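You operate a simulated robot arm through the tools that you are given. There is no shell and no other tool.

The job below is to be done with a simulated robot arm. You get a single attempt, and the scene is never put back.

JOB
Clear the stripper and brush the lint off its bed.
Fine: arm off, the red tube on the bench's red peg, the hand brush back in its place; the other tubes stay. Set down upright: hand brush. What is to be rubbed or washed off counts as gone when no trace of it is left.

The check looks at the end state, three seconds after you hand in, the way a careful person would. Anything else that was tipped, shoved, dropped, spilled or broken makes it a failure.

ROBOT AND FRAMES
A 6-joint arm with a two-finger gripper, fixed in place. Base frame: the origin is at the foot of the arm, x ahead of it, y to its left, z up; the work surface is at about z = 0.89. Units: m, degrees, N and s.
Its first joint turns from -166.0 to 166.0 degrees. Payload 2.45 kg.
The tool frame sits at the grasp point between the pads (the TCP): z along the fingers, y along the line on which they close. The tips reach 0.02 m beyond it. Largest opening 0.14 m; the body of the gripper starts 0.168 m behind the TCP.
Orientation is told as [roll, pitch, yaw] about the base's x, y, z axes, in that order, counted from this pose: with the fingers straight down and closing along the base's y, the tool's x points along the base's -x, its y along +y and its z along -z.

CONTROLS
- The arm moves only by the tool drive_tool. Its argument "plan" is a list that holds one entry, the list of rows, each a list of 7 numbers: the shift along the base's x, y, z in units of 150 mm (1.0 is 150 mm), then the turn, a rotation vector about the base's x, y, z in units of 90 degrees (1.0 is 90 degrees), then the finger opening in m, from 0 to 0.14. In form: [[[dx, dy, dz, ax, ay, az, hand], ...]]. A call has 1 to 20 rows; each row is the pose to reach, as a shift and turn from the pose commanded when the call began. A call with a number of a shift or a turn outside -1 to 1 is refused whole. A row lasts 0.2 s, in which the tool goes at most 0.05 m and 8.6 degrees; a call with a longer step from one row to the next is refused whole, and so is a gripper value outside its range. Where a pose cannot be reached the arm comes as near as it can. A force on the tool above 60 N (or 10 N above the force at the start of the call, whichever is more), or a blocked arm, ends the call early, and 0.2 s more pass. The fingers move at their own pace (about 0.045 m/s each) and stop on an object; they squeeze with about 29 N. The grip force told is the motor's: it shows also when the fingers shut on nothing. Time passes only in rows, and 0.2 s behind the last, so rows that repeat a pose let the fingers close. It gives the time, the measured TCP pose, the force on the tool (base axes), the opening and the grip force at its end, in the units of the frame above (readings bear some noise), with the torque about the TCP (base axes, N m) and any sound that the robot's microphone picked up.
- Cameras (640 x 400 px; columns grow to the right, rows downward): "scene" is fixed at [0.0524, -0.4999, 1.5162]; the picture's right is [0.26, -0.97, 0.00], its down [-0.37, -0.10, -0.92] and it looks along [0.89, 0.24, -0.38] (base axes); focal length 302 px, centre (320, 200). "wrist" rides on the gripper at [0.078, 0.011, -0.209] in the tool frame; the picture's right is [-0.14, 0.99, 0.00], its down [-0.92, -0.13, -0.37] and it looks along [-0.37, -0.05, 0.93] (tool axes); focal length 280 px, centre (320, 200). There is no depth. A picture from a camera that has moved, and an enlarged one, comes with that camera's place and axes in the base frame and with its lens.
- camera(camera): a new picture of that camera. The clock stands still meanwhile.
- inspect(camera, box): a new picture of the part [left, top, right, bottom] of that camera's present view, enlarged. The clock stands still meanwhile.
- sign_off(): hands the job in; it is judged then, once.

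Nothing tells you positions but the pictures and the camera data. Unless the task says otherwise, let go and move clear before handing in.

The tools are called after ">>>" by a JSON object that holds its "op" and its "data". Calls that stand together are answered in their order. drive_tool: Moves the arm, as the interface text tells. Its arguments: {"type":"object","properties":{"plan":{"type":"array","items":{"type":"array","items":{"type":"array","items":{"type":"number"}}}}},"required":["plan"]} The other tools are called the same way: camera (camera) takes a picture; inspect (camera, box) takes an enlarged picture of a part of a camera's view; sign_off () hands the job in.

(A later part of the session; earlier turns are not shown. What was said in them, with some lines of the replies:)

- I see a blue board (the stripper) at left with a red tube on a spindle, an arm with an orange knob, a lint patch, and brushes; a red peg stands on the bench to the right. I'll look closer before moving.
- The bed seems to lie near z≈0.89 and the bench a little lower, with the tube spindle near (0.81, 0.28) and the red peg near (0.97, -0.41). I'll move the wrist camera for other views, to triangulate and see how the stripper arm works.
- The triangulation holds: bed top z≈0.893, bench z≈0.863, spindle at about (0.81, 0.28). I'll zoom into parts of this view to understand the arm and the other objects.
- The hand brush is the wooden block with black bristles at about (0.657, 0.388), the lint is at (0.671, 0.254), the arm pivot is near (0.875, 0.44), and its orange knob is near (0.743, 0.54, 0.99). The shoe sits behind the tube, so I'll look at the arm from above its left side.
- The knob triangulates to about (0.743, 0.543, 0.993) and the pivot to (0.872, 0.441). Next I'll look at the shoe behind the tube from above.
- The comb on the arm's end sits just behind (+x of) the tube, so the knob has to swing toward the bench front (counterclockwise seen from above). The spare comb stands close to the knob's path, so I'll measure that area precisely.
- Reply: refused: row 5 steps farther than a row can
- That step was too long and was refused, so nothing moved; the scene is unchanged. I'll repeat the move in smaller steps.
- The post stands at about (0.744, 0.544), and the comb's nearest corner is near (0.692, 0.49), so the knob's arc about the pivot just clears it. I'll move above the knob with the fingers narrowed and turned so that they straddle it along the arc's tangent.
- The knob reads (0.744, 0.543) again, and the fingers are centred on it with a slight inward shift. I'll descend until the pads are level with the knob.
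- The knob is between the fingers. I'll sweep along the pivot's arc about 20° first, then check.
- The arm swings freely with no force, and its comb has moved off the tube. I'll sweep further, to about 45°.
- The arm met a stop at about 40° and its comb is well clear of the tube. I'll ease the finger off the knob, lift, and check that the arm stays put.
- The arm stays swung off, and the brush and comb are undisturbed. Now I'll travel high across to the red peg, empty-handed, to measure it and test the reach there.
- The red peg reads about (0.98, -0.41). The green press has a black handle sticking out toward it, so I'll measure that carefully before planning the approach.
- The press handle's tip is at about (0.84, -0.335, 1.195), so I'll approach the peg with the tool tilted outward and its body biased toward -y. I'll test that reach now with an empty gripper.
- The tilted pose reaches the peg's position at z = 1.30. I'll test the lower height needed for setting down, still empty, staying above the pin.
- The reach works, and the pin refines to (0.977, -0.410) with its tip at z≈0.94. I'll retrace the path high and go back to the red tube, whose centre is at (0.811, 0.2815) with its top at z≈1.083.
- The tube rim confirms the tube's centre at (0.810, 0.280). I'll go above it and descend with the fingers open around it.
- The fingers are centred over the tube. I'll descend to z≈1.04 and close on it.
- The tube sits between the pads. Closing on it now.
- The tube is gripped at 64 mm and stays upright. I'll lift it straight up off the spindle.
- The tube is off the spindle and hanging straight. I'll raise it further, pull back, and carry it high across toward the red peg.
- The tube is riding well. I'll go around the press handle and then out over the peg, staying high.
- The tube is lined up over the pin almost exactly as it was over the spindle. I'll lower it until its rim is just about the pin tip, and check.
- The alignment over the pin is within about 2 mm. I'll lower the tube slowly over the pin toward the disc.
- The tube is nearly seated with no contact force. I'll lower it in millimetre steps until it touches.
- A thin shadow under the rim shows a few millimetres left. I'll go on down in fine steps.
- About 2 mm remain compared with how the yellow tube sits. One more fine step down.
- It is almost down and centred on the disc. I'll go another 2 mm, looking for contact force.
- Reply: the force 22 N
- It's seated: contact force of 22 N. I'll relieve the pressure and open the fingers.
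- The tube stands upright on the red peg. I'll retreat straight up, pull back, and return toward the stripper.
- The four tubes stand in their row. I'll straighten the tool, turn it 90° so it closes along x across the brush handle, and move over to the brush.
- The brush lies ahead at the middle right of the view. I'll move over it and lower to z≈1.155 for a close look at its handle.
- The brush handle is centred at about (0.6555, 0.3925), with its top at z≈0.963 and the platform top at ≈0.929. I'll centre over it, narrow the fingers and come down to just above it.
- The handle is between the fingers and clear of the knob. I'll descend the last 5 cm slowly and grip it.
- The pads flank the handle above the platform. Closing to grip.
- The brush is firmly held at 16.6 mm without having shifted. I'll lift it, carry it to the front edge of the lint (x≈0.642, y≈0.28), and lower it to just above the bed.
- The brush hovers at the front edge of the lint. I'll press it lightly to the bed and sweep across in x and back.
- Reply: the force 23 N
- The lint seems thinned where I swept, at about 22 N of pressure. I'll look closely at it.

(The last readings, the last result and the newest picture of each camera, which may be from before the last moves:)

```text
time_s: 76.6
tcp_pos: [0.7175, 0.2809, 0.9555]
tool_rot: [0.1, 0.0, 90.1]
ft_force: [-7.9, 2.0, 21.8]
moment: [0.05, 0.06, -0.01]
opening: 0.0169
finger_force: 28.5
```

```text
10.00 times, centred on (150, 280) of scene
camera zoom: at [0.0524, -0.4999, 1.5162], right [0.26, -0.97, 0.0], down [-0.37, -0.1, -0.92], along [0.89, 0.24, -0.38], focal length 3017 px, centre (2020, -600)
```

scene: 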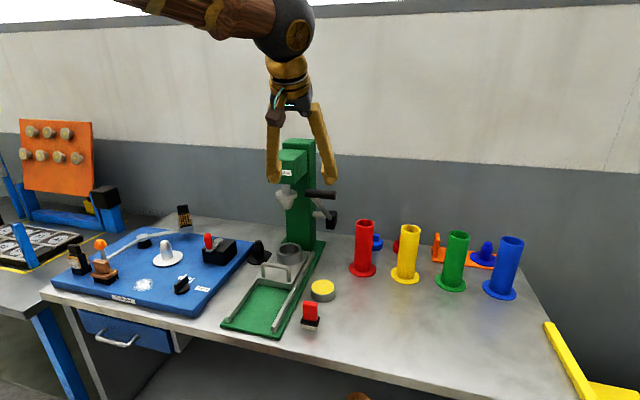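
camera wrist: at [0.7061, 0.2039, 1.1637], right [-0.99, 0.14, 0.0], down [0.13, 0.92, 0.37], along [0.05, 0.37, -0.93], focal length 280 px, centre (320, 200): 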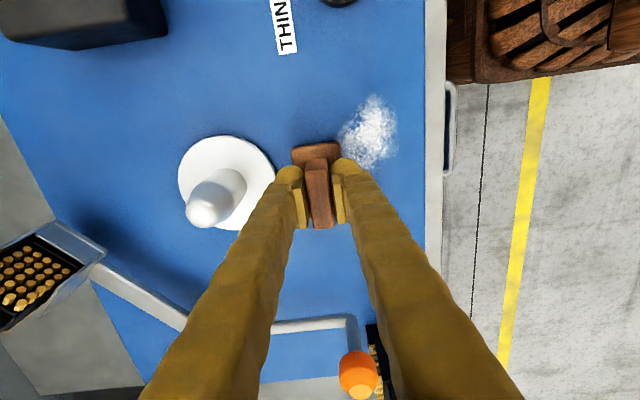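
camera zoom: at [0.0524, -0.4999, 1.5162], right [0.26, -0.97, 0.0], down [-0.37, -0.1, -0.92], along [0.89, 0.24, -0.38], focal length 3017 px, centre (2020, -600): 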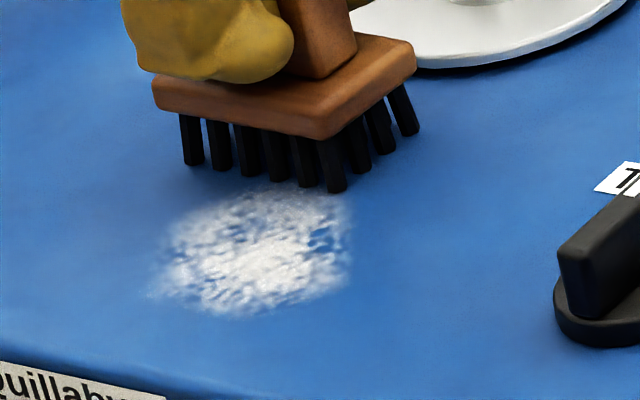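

The swept part is thinner but not gone, so it takes several passes. I'll brush back and forth over the middle of the patch.

>>> {"op": "drive_tool", "data": {"plan": [[[0, -0.1, 0, 0, 0, 0, 0.005], [0, -0.19, 0, 0, 0, 0, 0.005], [-0.125, -0.19, 0, 0, 0, 0, 0.005], [-0.25, -0.19, 0, 0, 0, 0, 0.005], [-0.375, -0.19, 0, 0, 0, 0, 0.005], [-0.5, -0.19, 0, 0, 0, 0, 0.005], [-0.375, -0.19, 0, 0, 0, 0, 0.005], [-0.25, -0.19, 0, 0, 0, 0, 0.005], [-0.125, -0.19, 0, 0, 0, 0, 0.005], [0, -0.19, 0, 0, 0, 0, 0.005], [-0.125, -0.19, 0, 0, 0, 0, 0.005], [-0.25, -0.19, 0, 0, 0, 0, 0.005], [-0.375, -0.19, 0, 0, 0, 0, 0.005], [-0.5, -0.19, 0, 0, 0, 0, 0.005], [-0.375, -0.19, 0, 0, 0, 0, 0.005], [-0.25, -0.19, 0, 0, 0, 0, 0.005], [-0.125, -0.19, 0, 0, 0, 0, 0.005], [0, -0.19, 0, 0, 0, 0, 0.005]]]}}

>>> {"op": "inspect", "data": {"camera": "wrist", "box": [300, 80, 420, 190]}}

>>> {"op": "inspect", "data": {"camera": "scene", "box": [120, 240, 180, 300]}}

```text
time_s: 80.4
tcp_pos: [0.7172, 0.2529, 0.9553]
tool_rot: [0.0, -0.1, 90.1]
ft_force: [0.2, -0.3, -0.4]
moment: [0.02, 0.05, 0.01]
opening: 0.0167
finger_force: 29.4
```

```text
3.64 times, centred on (360, 135) of wrist
camera zoom: at [0.7066, 0.175, 1.163], right [-0.99, 0.14, 0.0], down [0.13, 0.92, 0.37], along [0.05, 0.36, -0.93], focal length 1020 px, centre (174, 436)
```

zoom: 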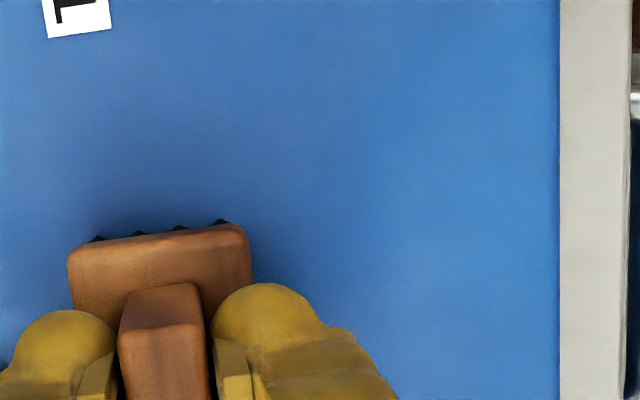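

```text
6.67 times, centred on (150, 270) of scene
camera zoom: at [0.0524, -0.4999, 1.5162], right [0.26, -0.97, 0.0], down [-0.37, -0.1, -0.92], along [0.89, 0.24, -0.38], focal length 2012 px, centre (1453, -267)
```

zoom: 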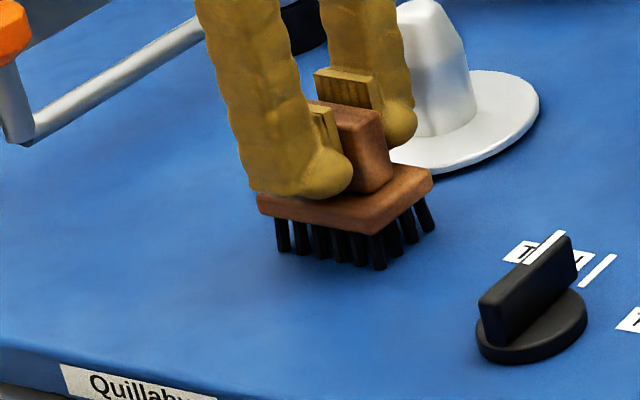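

The patch looks clean in both views. I'll lift the brush clear and check the whole bed for any remaining trace.

>>> {"op": "drive_tool", "data": {"plan": [[[0, 0, 0.1, 0, 0, 0, 0.005], [0, 0.2, 0.3, 0, 0, 0, 0.005], [0, 0.4, 0.5, 0, 0, 0, 0.005], [0, 0.6, 0.7, 0, 0, 0, 0.005], [-0.1, 0.7, 0.9, 0, 0, 0, 0.005], [-0.1, 0.7, 0.9, 0, 0, 0, 0.005]]]}}

>>> {"op": "inspect", "data": {"camera": "scene", "box": [60, 230, 240, 320]}}

>>> {"op": "inspect", "data": {"camera": "wrist", "box": [200, 0, 440, 180]}}

>>> {"op": "inspect", "data": {"camera": "scene", "box": [115, 255, 195, 305]}}

```text
time_s: 81.8
tcp_pos: [0.7012, 0.3557, 1.0891]
tool_rot: [0.0, -0.1, 90.0]
ft_force: [0.4, -0.1, -0.8]
moment: [-0.06, 0.02, -0.01]
opening: 0.0168
finger_force: 29.1
```

```text
3.56 times, centred on (150, 275) of scene
camera zoom: at [0.0524, -0.4999, 1.5162], right [0.26, -0.97, 0.0], down [-0.37, -0.1, -0.92], along [0.89, 0.24, -0.38], focal length 1073 px, centre (924, -67)
```

zoom: 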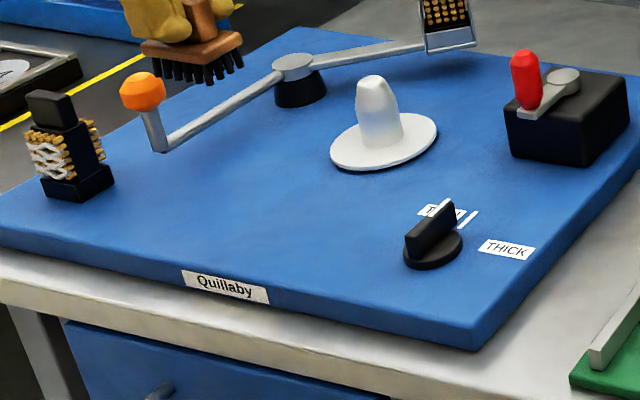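

```text
2.22 times, centred on (320, 90) of wrist
camera zoom: at [0.6908, 0.2789, 1.2984], right [-0.99, 0.14, 0.0], down [0.13, 0.92, 0.37], along [0.05, 0.37, -0.93], focal length 623 px, centre (320, 444)
```

zoom: 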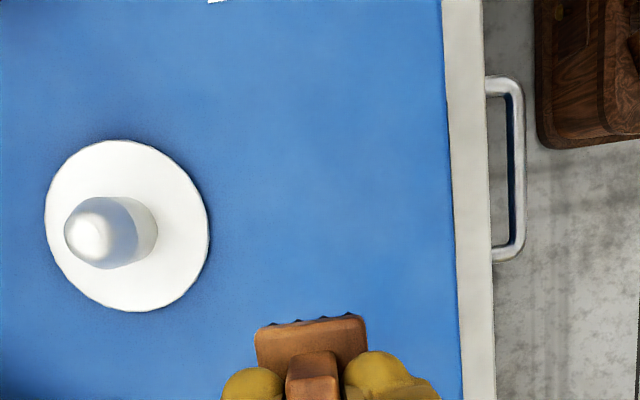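

```text
8.00 times, centred on (155, 280) of scene
camera zoom: at [0.0524, -0.4999, 1.5162], right [0.26, -0.97, 0.0], down [-0.37, -0.1, -0.92], along [0.89, 0.24, -0.38], focal length 2414 px, centre (1640, -440)
```

zoom: 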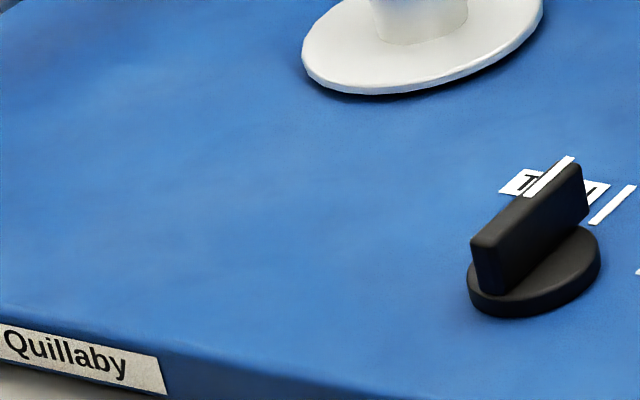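

The bed looks spotless from both cameras. I'll check that the brush still sits the same in the grip, then make a few safety passes over the patch's outer edges.

>>> {"op": "inspect", "data": {"camera": "wrist", "box": [240, 120, 400, 260]}}

>>> {"op": "inspect", "data": {"camera": "scene", "box": [80, 200, 160, 270]}}

```text
2.86 times, centred on (320, 190) of wrist
camera zoom: at [0.6908, 0.2789, 1.2984], right [-0.99, 0.14, 0.0], down [0.13, 0.92, 0.37], along [0.05, 0.37, -0.93], focal length 801 px, centre (320, 229)
```

zoom: 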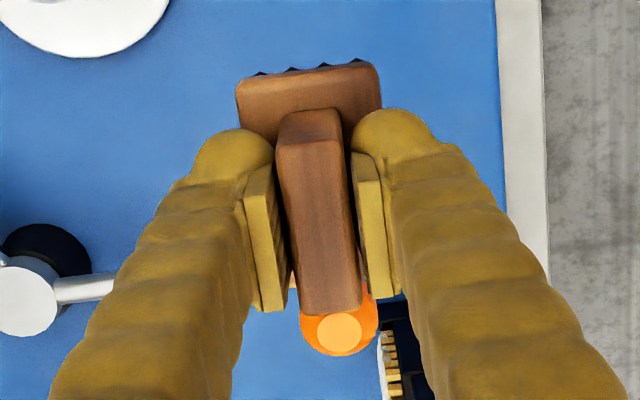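

```text
5.71 times, centred on (120, 235) of scene
camera zoom: at [0.0524, -0.4999, 1.5162], right [0.26, -0.97, 0.0], down [-0.37, -0.1, -0.92], along [0.89, 0.24, -0.38], focal length 1724 px, centre (1463, 0)
```

zoom: 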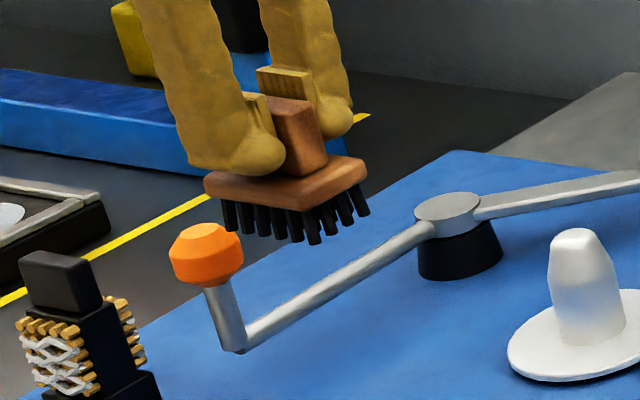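

The brush is still level in the grip. I'll run safety passes along the patch's -y edge.

>>> {"op": "drive_tool", "data": {"plan": [[[0, -0.2, 0, 0, 0, 0, 0.005], [0.05, -0.42, -0.12, 0, 0, 0, 0.005], [0.104, -0.62, -0.32, 0, 0, 0, 0.005], [0.104, -0.78, -0.55, 0, 0, 0, 0.005], [0.104, -0.843, -0.75, 0, 0, 0, 0.005], [0.104, -0.843, -0.87, 0, 0, 0, 0.005], [0.104, -0.843, -0.9, 0, 0, 0, 0.005], [0.104, -0.843, -0.907, 0, 0, 0, 0.005], [-0.021, -0.843, -0.907, 0, 0, 0, 0.005], [-0.146, -0.843, -0.907, 0, 0, 0, 0.005], [-0.271, -0.843, -0.907, 0, 0, 0, 0.005], [-0.396, -0.843, -0.907, 0, 0, 0, 0.005], [-0.271, -0.843, -0.907, 0, 0, 0, 0.005], [-0.146, -0.843, -0.907, 0, 0, 0, 0.005], [-0.021, -0.843, -0.907, 0, 0, 0, 0.005], [0.104, -0.843, -0.907, 0, 0, 0, 0.005]]]}}

>>> {"op": "inspect", "data": {"camera": "scene", "box": [100, 230, 200, 310]}}

```text
time_s: 85.2
tcp_pos: [0.7167, 0.2298, 0.9554]
tool_rot: [0.0, -0.1, 90.1]
ft_force: [-0.5, -0.4, -0.8]
moment: [-0.04, 0.0, -0.03]
opening: 0.0171
finger_force: 29.2
```

```text
5.00 times, centred on (150, 270) of scene
camera zoom: at [0.0524, -0.4999, 1.5162], right [0.26, -0.97, 0.0], down [-0.37, -0.1, -0.92], along [0.89, 0.24, -0.38], focal length 1509 px, centre (1170, -150)
```

zoom: 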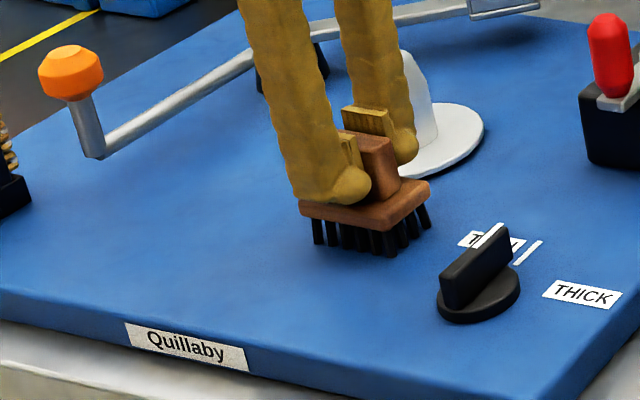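

No trace is visible. I'll do the +y edge too, pressing slightly more.

>>> {"op": "drive_tool", "data": {"plan": [[[0, 0.15, 0, 0, 0, 0, 0.005], [0, 0.3, -0.007, 0, 0, 0, 0.005], [-0.125, 0.3, -0.007, 0, 0, 0, 0.005], [-0.25, 0.3, -0.007, 0, 0, 0, 0.005], [-0.375, 0.3, -0.007, 0, 0, 0, 0.005], [-0.5, 0.3, -0.007, 0, 0, 0, 0.005], [-0.5, 0.15, -0.007, 0, 0, 0, 0.005], [-0.375, 0.15, -0.007, 0, 0, 0, 0.005], [-0.25, 0.15, -0.007, 0, 0, 0, 0.005], [-0.125, 0.15, -0.007, 0, 0, 0, 0.005], [0, 0.15, -0.007, 0, 0, 0, 0.005], [0, 0.15, -0.007, 0, 0, 0, 0.005]]]}}

>>> {"op": "inspect", "data": {"camera": "scene", "box": [100, 230, 200, 310]}}

```text
time_s: 87.8
tcp_pos: [0.7173, 0.2516, 0.9518]
tool_rot: [0.1, 0.1, 90.0]
ft_force: [-8.7, -0.4, 22.4]
moment: [-0.02, 0.07, 0.02]
opening: 0.0168
finger_force: 29.0
```

```text
5.00 times, centred on (150, 270) of scene
camera zoom: at [0.0524, -0.4999, 1.5162], right [0.26, -0.97, 0.0], down [-0.37, -0.1, -0.92], along [0.89, 0.24, -0.38], focal length 1509 px, centre (1170, -150)
```

zoom: 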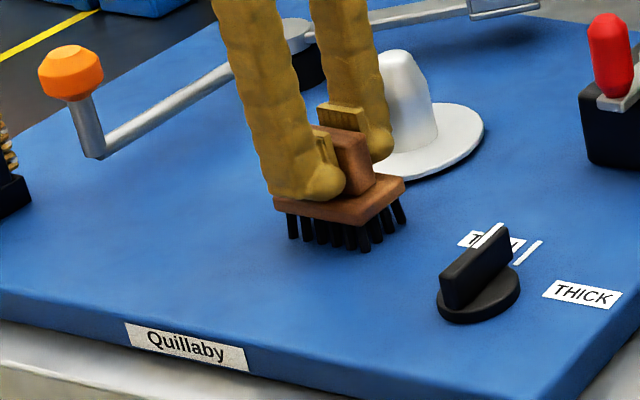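

That pass had solid contact (22 N) and the bed stays clean. One more contact pass along the -y edge, then I'll lift and inspect.

>>> {"op": "drive_tool", "data": {"plan": [[[0, -0.1, 0, 0, 0, 0, 0.005], [0, -0.17, 0, 0, 0, 0, 0.005], [-0.125, -0.17, 0, 0, 0, 0, 0.005], [-0.25, -0.17, 0, 0, 0, 0, 0.005], [-0.375, -0.17, 0, 0, 0, 0, 0.005], [-0.5, -0.17, 0, 0, 0, 0, 0.005], [-0.375, -0.17, 0, 0, 0, 0, 0.005], [-0.25, -0.17, 0, 0, 0, 0, 0.005], [-0.125, -0.17, 0, 0, 0, 0, 0.005], [0, -0.17, 0, 0, 0, 0, 0.005], [0, -0.17, 0.1, 0, 0, 0, 0.005], [0, -0.1, 0.3, 0, 0, 0, 0.005], [0, 0.1, 0.5, 0, 0, 0, 0.005], [0, 0.3, 0.7, 0, 0, 0, 0.005], [-0.1, 0.5, 0.85, 0, 0, 0, 0.005], [-0.1, 0.7, 0.92, 0, 0, 0, 0.005], [-0.1, 0.7, 0.92, 0, 0, 0, 0.005]]]}}

>>> {"op": "inspect", "data": {"camera": "scene", "box": [100, 230, 220, 310]}}

>>> {"op": "inspect", "data": {"camera": "wrist", "box": [240, 0, 400, 120]}}

>>> {"op": "inspect", "data": {"camera": "wrist", "box": [240, 120, 400, 260]}}

>>> {"op": "inspect", "data": {"camera": "scene", "box": [80, 200, 160, 270]}}

```text
time_s: 91.4
tcp_pos: [0.7042, 0.3605, 1.0916]
tool_rot: [0.0, -0.1, 90.1]
ft_force: [-0.1, 0.1, 0.0]
moment: [-0.02, -0.01, 0.01]
opening: 0.0165
finger_force: 28.8
```

```text
5.00 times, centred on (160, 270) of scene
camera zoom: at [0.0524, -0.4999, 1.5162], right [0.26, -0.97, 0.0], down [-0.37, -0.1, -0.92], along [0.89, 0.24, -0.38], focal length 1509 px, centre (1120, -150)
```

zoom: 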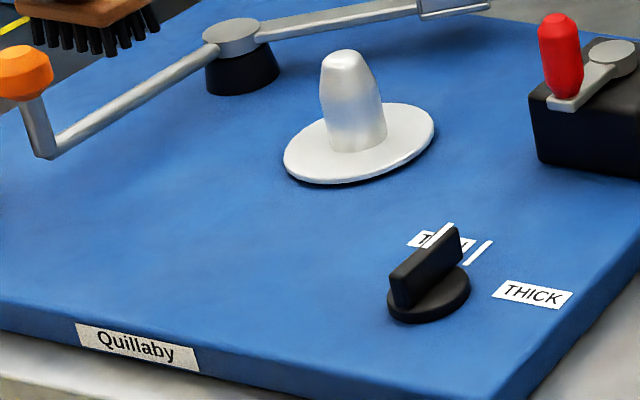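

```text
3.33 times, centred on (320, 60) of wrist
camera zoom: at [0.6931, 0.2831, 1.3003], right [-0.99, 0.14, 0.0], down [0.13, 0.92, 0.37], along [0.05, 0.37, -0.93], focal length 935 px, centre (320, 667)
```

zoom: 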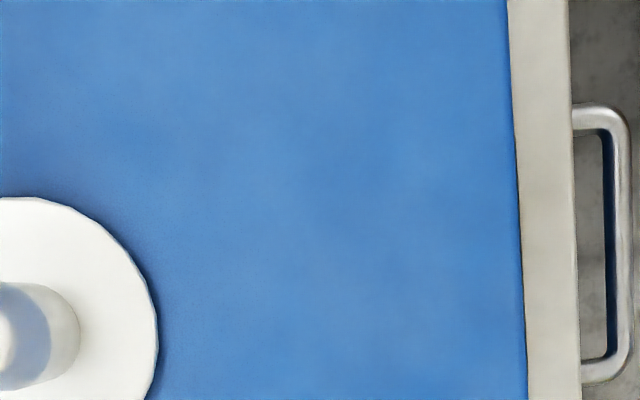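

```text
2.86 times, centred on (320, 190) of wrist
camera zoom: at [0.6931, 0.2831, 1.3003], right [-0.99, 0.14, 0.0], down [0.13, 0.92, 0.37], along [0.05, 0.37, -0.93], focal length 801 px, centre (320, 229)
```

zoom: 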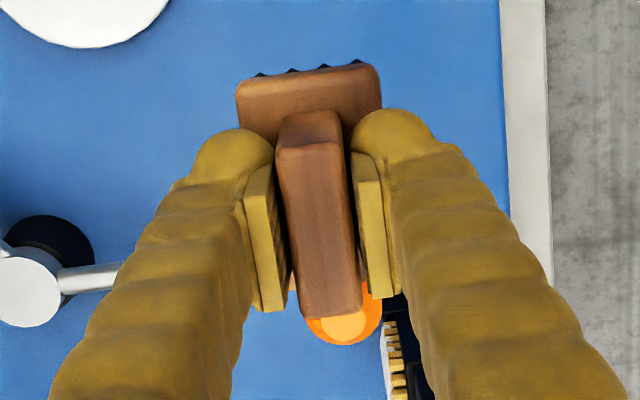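

```text
5.71 times, centred on (120, 235) of scene
camera zoom: at [0.0524, -0.4999, 1.5162], right [0.26, -0.97, 0.0], down [-0.37, -0.1, -0.92], along [0.89, 0.24, -0.38], focal length 1724 px, centre (1463, 0)
```

zoom: 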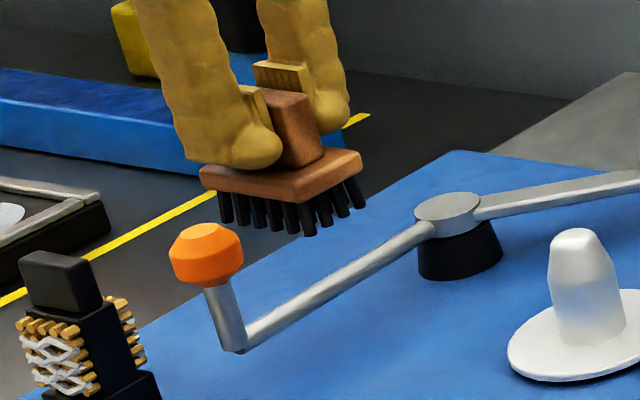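

The bed is clean everywhere and the brush is level in hand. I'll carry it back to its original spot and stop a few millimetres above the bed.

>>> {"op": "drive_tool", "data": {"plan": [[[-0.15, 0, 0, 0, 0, 0, 0.005], [-0.317, 0.05, 0, 0, 0, 0, 0.005], [-0.317, 0.21, -0.1, 0, 0, 0, 0.005], [-0.317, 0.21, -0.3, 0, 0, 0, 0.005], [-0.317, 0.21, -0.5, 0, 0, 0, 0.005], [-0.317, 0.21, -0.65, 0, 0, 0, 0.005], [-0.317, 0.21, -0.75, 0, 0, 0, 0.005], [-0.317, 0.21, -0.82, 0, 0, 0, 0.005], [-0.317, 0.21, -0.87, 0, 0, 0, 0.005], [-0.317, 0.21, -0.87, 0, 0, 0, 0.005]]]}}

>>> {"op": "inspect", "data": {"camera": "scene", "box": [70, 220, 150, 290]}}

```text
time_s: 93.6
tcp_pos: [0.6561, 0.3896, 0.9607]
tool_rot: [0.0, 0.1, 90.0]
ft_force: [-0.1, -0.6, -0.7]
moment: [-0.02, 0.0, 0.03]
opening: 0.0168
finger_force: 29.0
```

```text
5.71 times, centred on (110, 255) of scene
camera zoom: at [0.0524, -0.4999, 1.5162], right [0.26, -0.97, 0.0], down [-0.37, -0.1, -0.92], along [0.89, 0.24, -0.38], focal length 1724 px, centre (1520, -114)
```

zoom: 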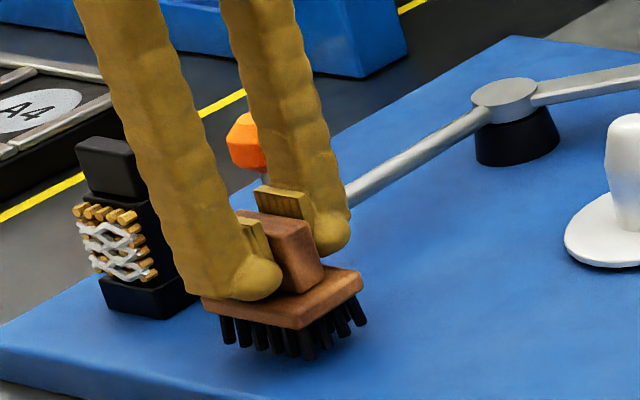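

The brush is about 8 mm above its old spot. I'll lower it gently until it touches.

>>> {"op": "drive_tool", "data": {"plan": [[[0, 0, -0.015, 0, 0, 0, 0.005], [0, 0, -0.03, 0, 0, 0, 0.005], [0, 0, -0.04, 0, 0, 0, 0.005], [0, 0, -0.045, 0, 0, 0, 0.005], [0, 0, -0.045, 0, 0, 0, 0.005]]]}}

>>> {"op": "inspect", "data": {"camera": "scene", "box": [70, 220, 150, 290]}}

```text
time_s: 94.8
tcp_pos: [0.6544, 0.3899, 0.9528]
tool_rot: [0.0, -0.1, 90.0]
ft_force: [0.1, 0.4, -0.9]
moment: [0.01, -0.01, -0.02]
opening: 0.0166
finger_force: 28.8
```

```text
5.71 times, centred on (110, 255) of scene
camera zoom: at [0.0524, -0.4999, 1.5162], right [0.26, -0.97, 0.0], down [-0.37, -0.1, -0.92], along [0.89, 0.24, -0.38], focal length 1724 px, centre (1520, -114)
```

zoom: 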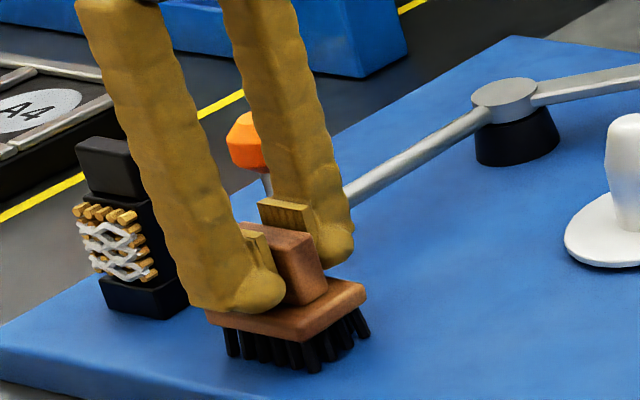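

It is within about a millimetre of its original place. A final fine lowering to contact.

>>> {"op": "drive_tool", "data": {"plan": [[[0, 0, -0.004, 0, 0, 0, 0.005], [0, 0, -0.008, 0, 0, 0, 0.005], [0, 0, -0.008, 0, 0, 0, 0.005]]]}}

>>> {"op": "inspect", "data": {"camera": "scene", "box": [70, 220, 150, 290]}}

```text
time_s: 95.6
tcp_pos: [0.6546, 0.3903, 0.953]
tool_rot: [0.1, 0.0, 90.0]
ft_force: [-1.6, -0.7, 6.6]
moment: [-0.05, -0.02, -0.02]
opening: 0.0169
finger_force: 29.3
```

```text
5.71 times, centred on (110, 255) of scene
camera zoom: at [0.0524, -0.4999, 1.5162], right [0.26, -0.97, 0.0], down [-0.37, -0.1, -0.92], along [0.89, 0.24, -0.38], focal length 1724 px, centre (1520, -114)
```

zoom: 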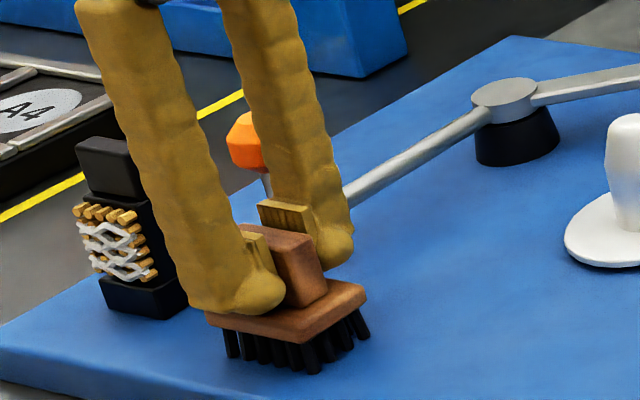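

The brush is standing on the bed (6.6 N). I'll open the fingers and rise straight up.

>>> {"op": "drive_tool", "data": {"plan": [[[0, 0, 0, 0, 0, 0, 0.03], [0, 0, 0, 0, 0, 0, 0.05], [0, 0, 0, 0, 0, 0, 0.05], [0, 0, 0, 0, 0, 0, 0.05], [0, 0, 0, 0, 0, 0, 0.05]]]}}

>>> {"op": "drive_tool", "data": {"plan": [[[0, 0, 0.1, 0, 0, 0, 0.05], [0, 0, 0.25, 0, 0, 0, 0.05], [0, 0, 0.4, 0, 0, 0, 0.05], [0, 0, 0.6, 0, 0, 0, 0.05], [0, 0, 0.8, 0, 0, 0, 0.05], [0, 0, 1, 0, 0, 0, 0.05]]]}}

>>> {"op": "drive_tool", "data": {"plan": [[[0, 0, 0.25, 0, 0, 0, 0.05], [0, 0, 0.5, 0, 0, 0, 0.05], [0, 0, 0.75, 0, 0, 0, 0.05], [0, -0.2, 1, 0, 0, 0, 0.05], [0, -0.5, 1, 0, 0, 0, 0.05], [0, -0.8, 1, 0, 0, 0, 0.05], [0, -0.8, 1, 0, 0, 0, 0.05]]]}}

>>> {"op": "camera", "data": {"camera": "scene"}}

>>> {"op": "inspect", "data": {"camera": "scene", "box": [40, 190, 260, 330]}}

>>> {"op": "camera", "data": {"camera": "wrist"}}

>>> {"op": "inspect", "data": {"camera": "scene", "box": [300, 200, 560, 360]}}

```text
time_s: 96.8
tcp_pos: [0.6545, 0.3902, 0.9523]
tool_rot: [0.0, -0.1, 90.0]
ft_force: [-0.3, -0.2, 0.4]
moment: [-0.03, 0.01, 0.0]
opening: 0.05
finger_force: 0.0
```

```text
time_s: 98.2
tcp_pos: [0.655, 0.3892, 1.1032]
tool_rot: [0.0, 0.1, 89.9]
ft_force: [0.1, -0.8, 0.3]
moment: [0.01, 0.0, 0.03]
opening: 0.0499
finger_force: 0.0
```

```text
time_s: 99.8
tcp_pos: [0.6567, 0.2681, 1.2514]
tool_rot: [-0.1, 0.1, 90.0]
ft_force: [0.6, 0.2, 0.1]
moment: [-0.01, 0.02, -0.01]
opening: 0.0501
finger_force: 0.1
```

```text
taken
```

scene: 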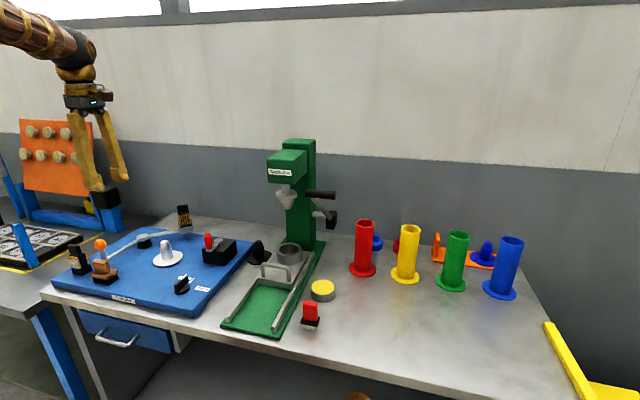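

```text
2.86 times, centred on (150, 260) of scene
camera zoom: at [0.0524, -0.4999, 1.5162], right [0.26, -0.97, 0.0], down [-0.37, -0.1, -0.92], along [0.89, 0.24, -0.38], focal length 862 px, centre (806, 29)
```

zoom: 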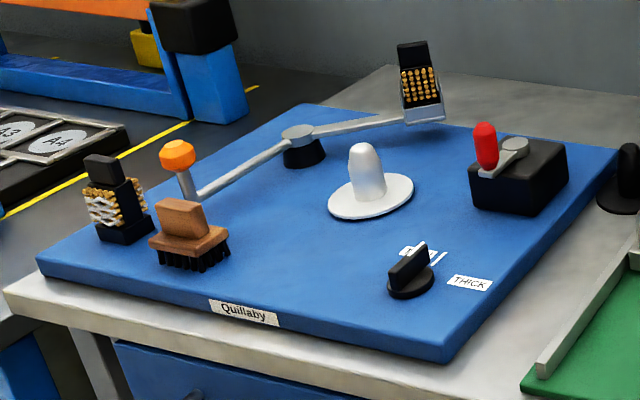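

```text
taken
camera wrist: at [0.6457, 0.1901, 1.4591], right [-0.99, 0.14, 0.0], down [0.13, 0.92, 0.37], along [0.05, 0.36, -0.93], focal length 280 px, centre (320, 200)
```

wrist: 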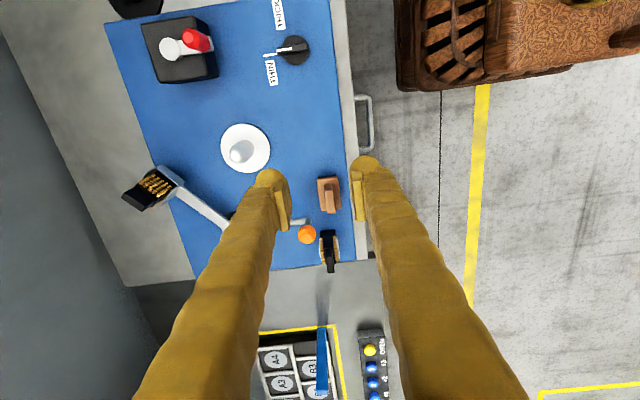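

```text
2.46 times, centred on (430, 280) of scene
camera zoom: at [0.0524, -0.4999, 1.5162], right [0.26, -0.97, 0.0], down [-0.37, -0.1, -0.92], along [0.89, 0.24, -0.38], focal length 743 px, centre (49, 3)
```

zoom: 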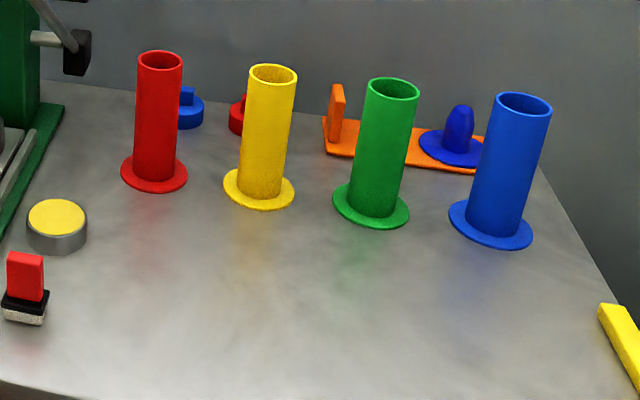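

The stripper arm is off, the spindle is empty, the brush is back in its place, and all four tubes stand upright. One last close look at the bed and the brush before handing in.

>>> {"op": "inspect", "data": {"camera": "wrist", "box": [250, 60, 370, 160]}}

>>> {"op": "inspect", "data": {"camera": "scene", "box": [70, 220, 150, 290]}}

>>> {"op": "inspect", "data": {"camera": "scene", "box": [120, 265, 180, 305]}}

```text
4.00 times, centred on (310, 110) of wrist
camera zoom: at [0.6457, 0.1901, 1.4591], right [-0.99, 0.14, 0.0], down [0.13, 0.92, 0.37], along [0.05, 0.36, -0.93], focal length 1122 px, centre (360, 560)
```

zoom: 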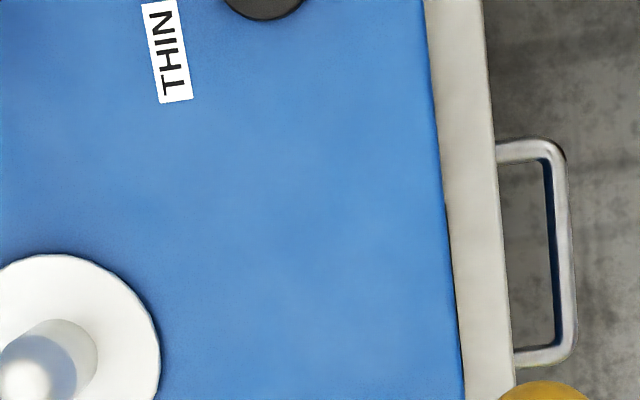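

```text
5.71 times, centred on (110, 255) of scene
camera zoom: at [0.0524, -0.4999, 1.5162], right [0.26, -0.97, 0.0], down [-0.37, -0.1, -0.92], along [0.89, 0.24, -0.38], focal length 1724 px, centre (1520, -114)
```

zoom: 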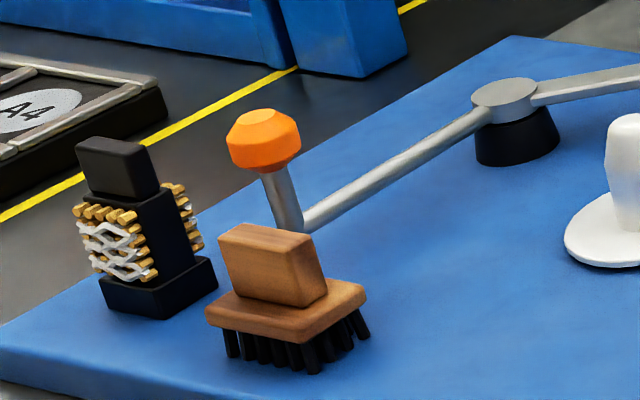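

```text
10.00 times, centred on (150, 285) of scene
camera zoom: at [0.0524, -0.4999, 1.5162], right [0.26, -0.97, 0.0], down [-0.37, -0.1, -0.92], along [0.89, 0.24, -0.38], focal length 3017 px, centre (2020, -650)
```

zoom: 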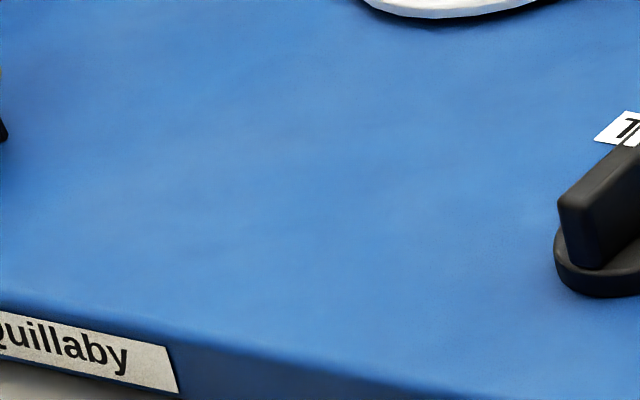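

Everything matches the job: the bed shows no lint, the brush stands upright where it was, the arm is off, and the red tube sits on the red peg. The gripper is open and clear of everything, so I'm handing in.

>>> {"op": "sign_off", "data": {}}

```text
The job is handed in.
```

The stripper is cleared and its bed is brushed clean, and I've handed the job in; no verdict has come back yet.

- **Arm:** it is swung off the tube to its stop, about 40°, and stayed there after I let go.
- **Red tube:** it stands upright on the bench's red peg, pressed down until it touched the base. The yellow, green and blue tubes were not touched.
- **Lint:** no trace shows in close views from either camera. I made a few extra passes along the edges of the patch to be sure.
- **Hand brush:** it is upright on the bed where it started. It slid about 3 mm up in the gripper while brushing, so I lowered it to contact before opening the fingers.

I saw nothing else moved or knocked over, and the gripper is open and clear of everything.
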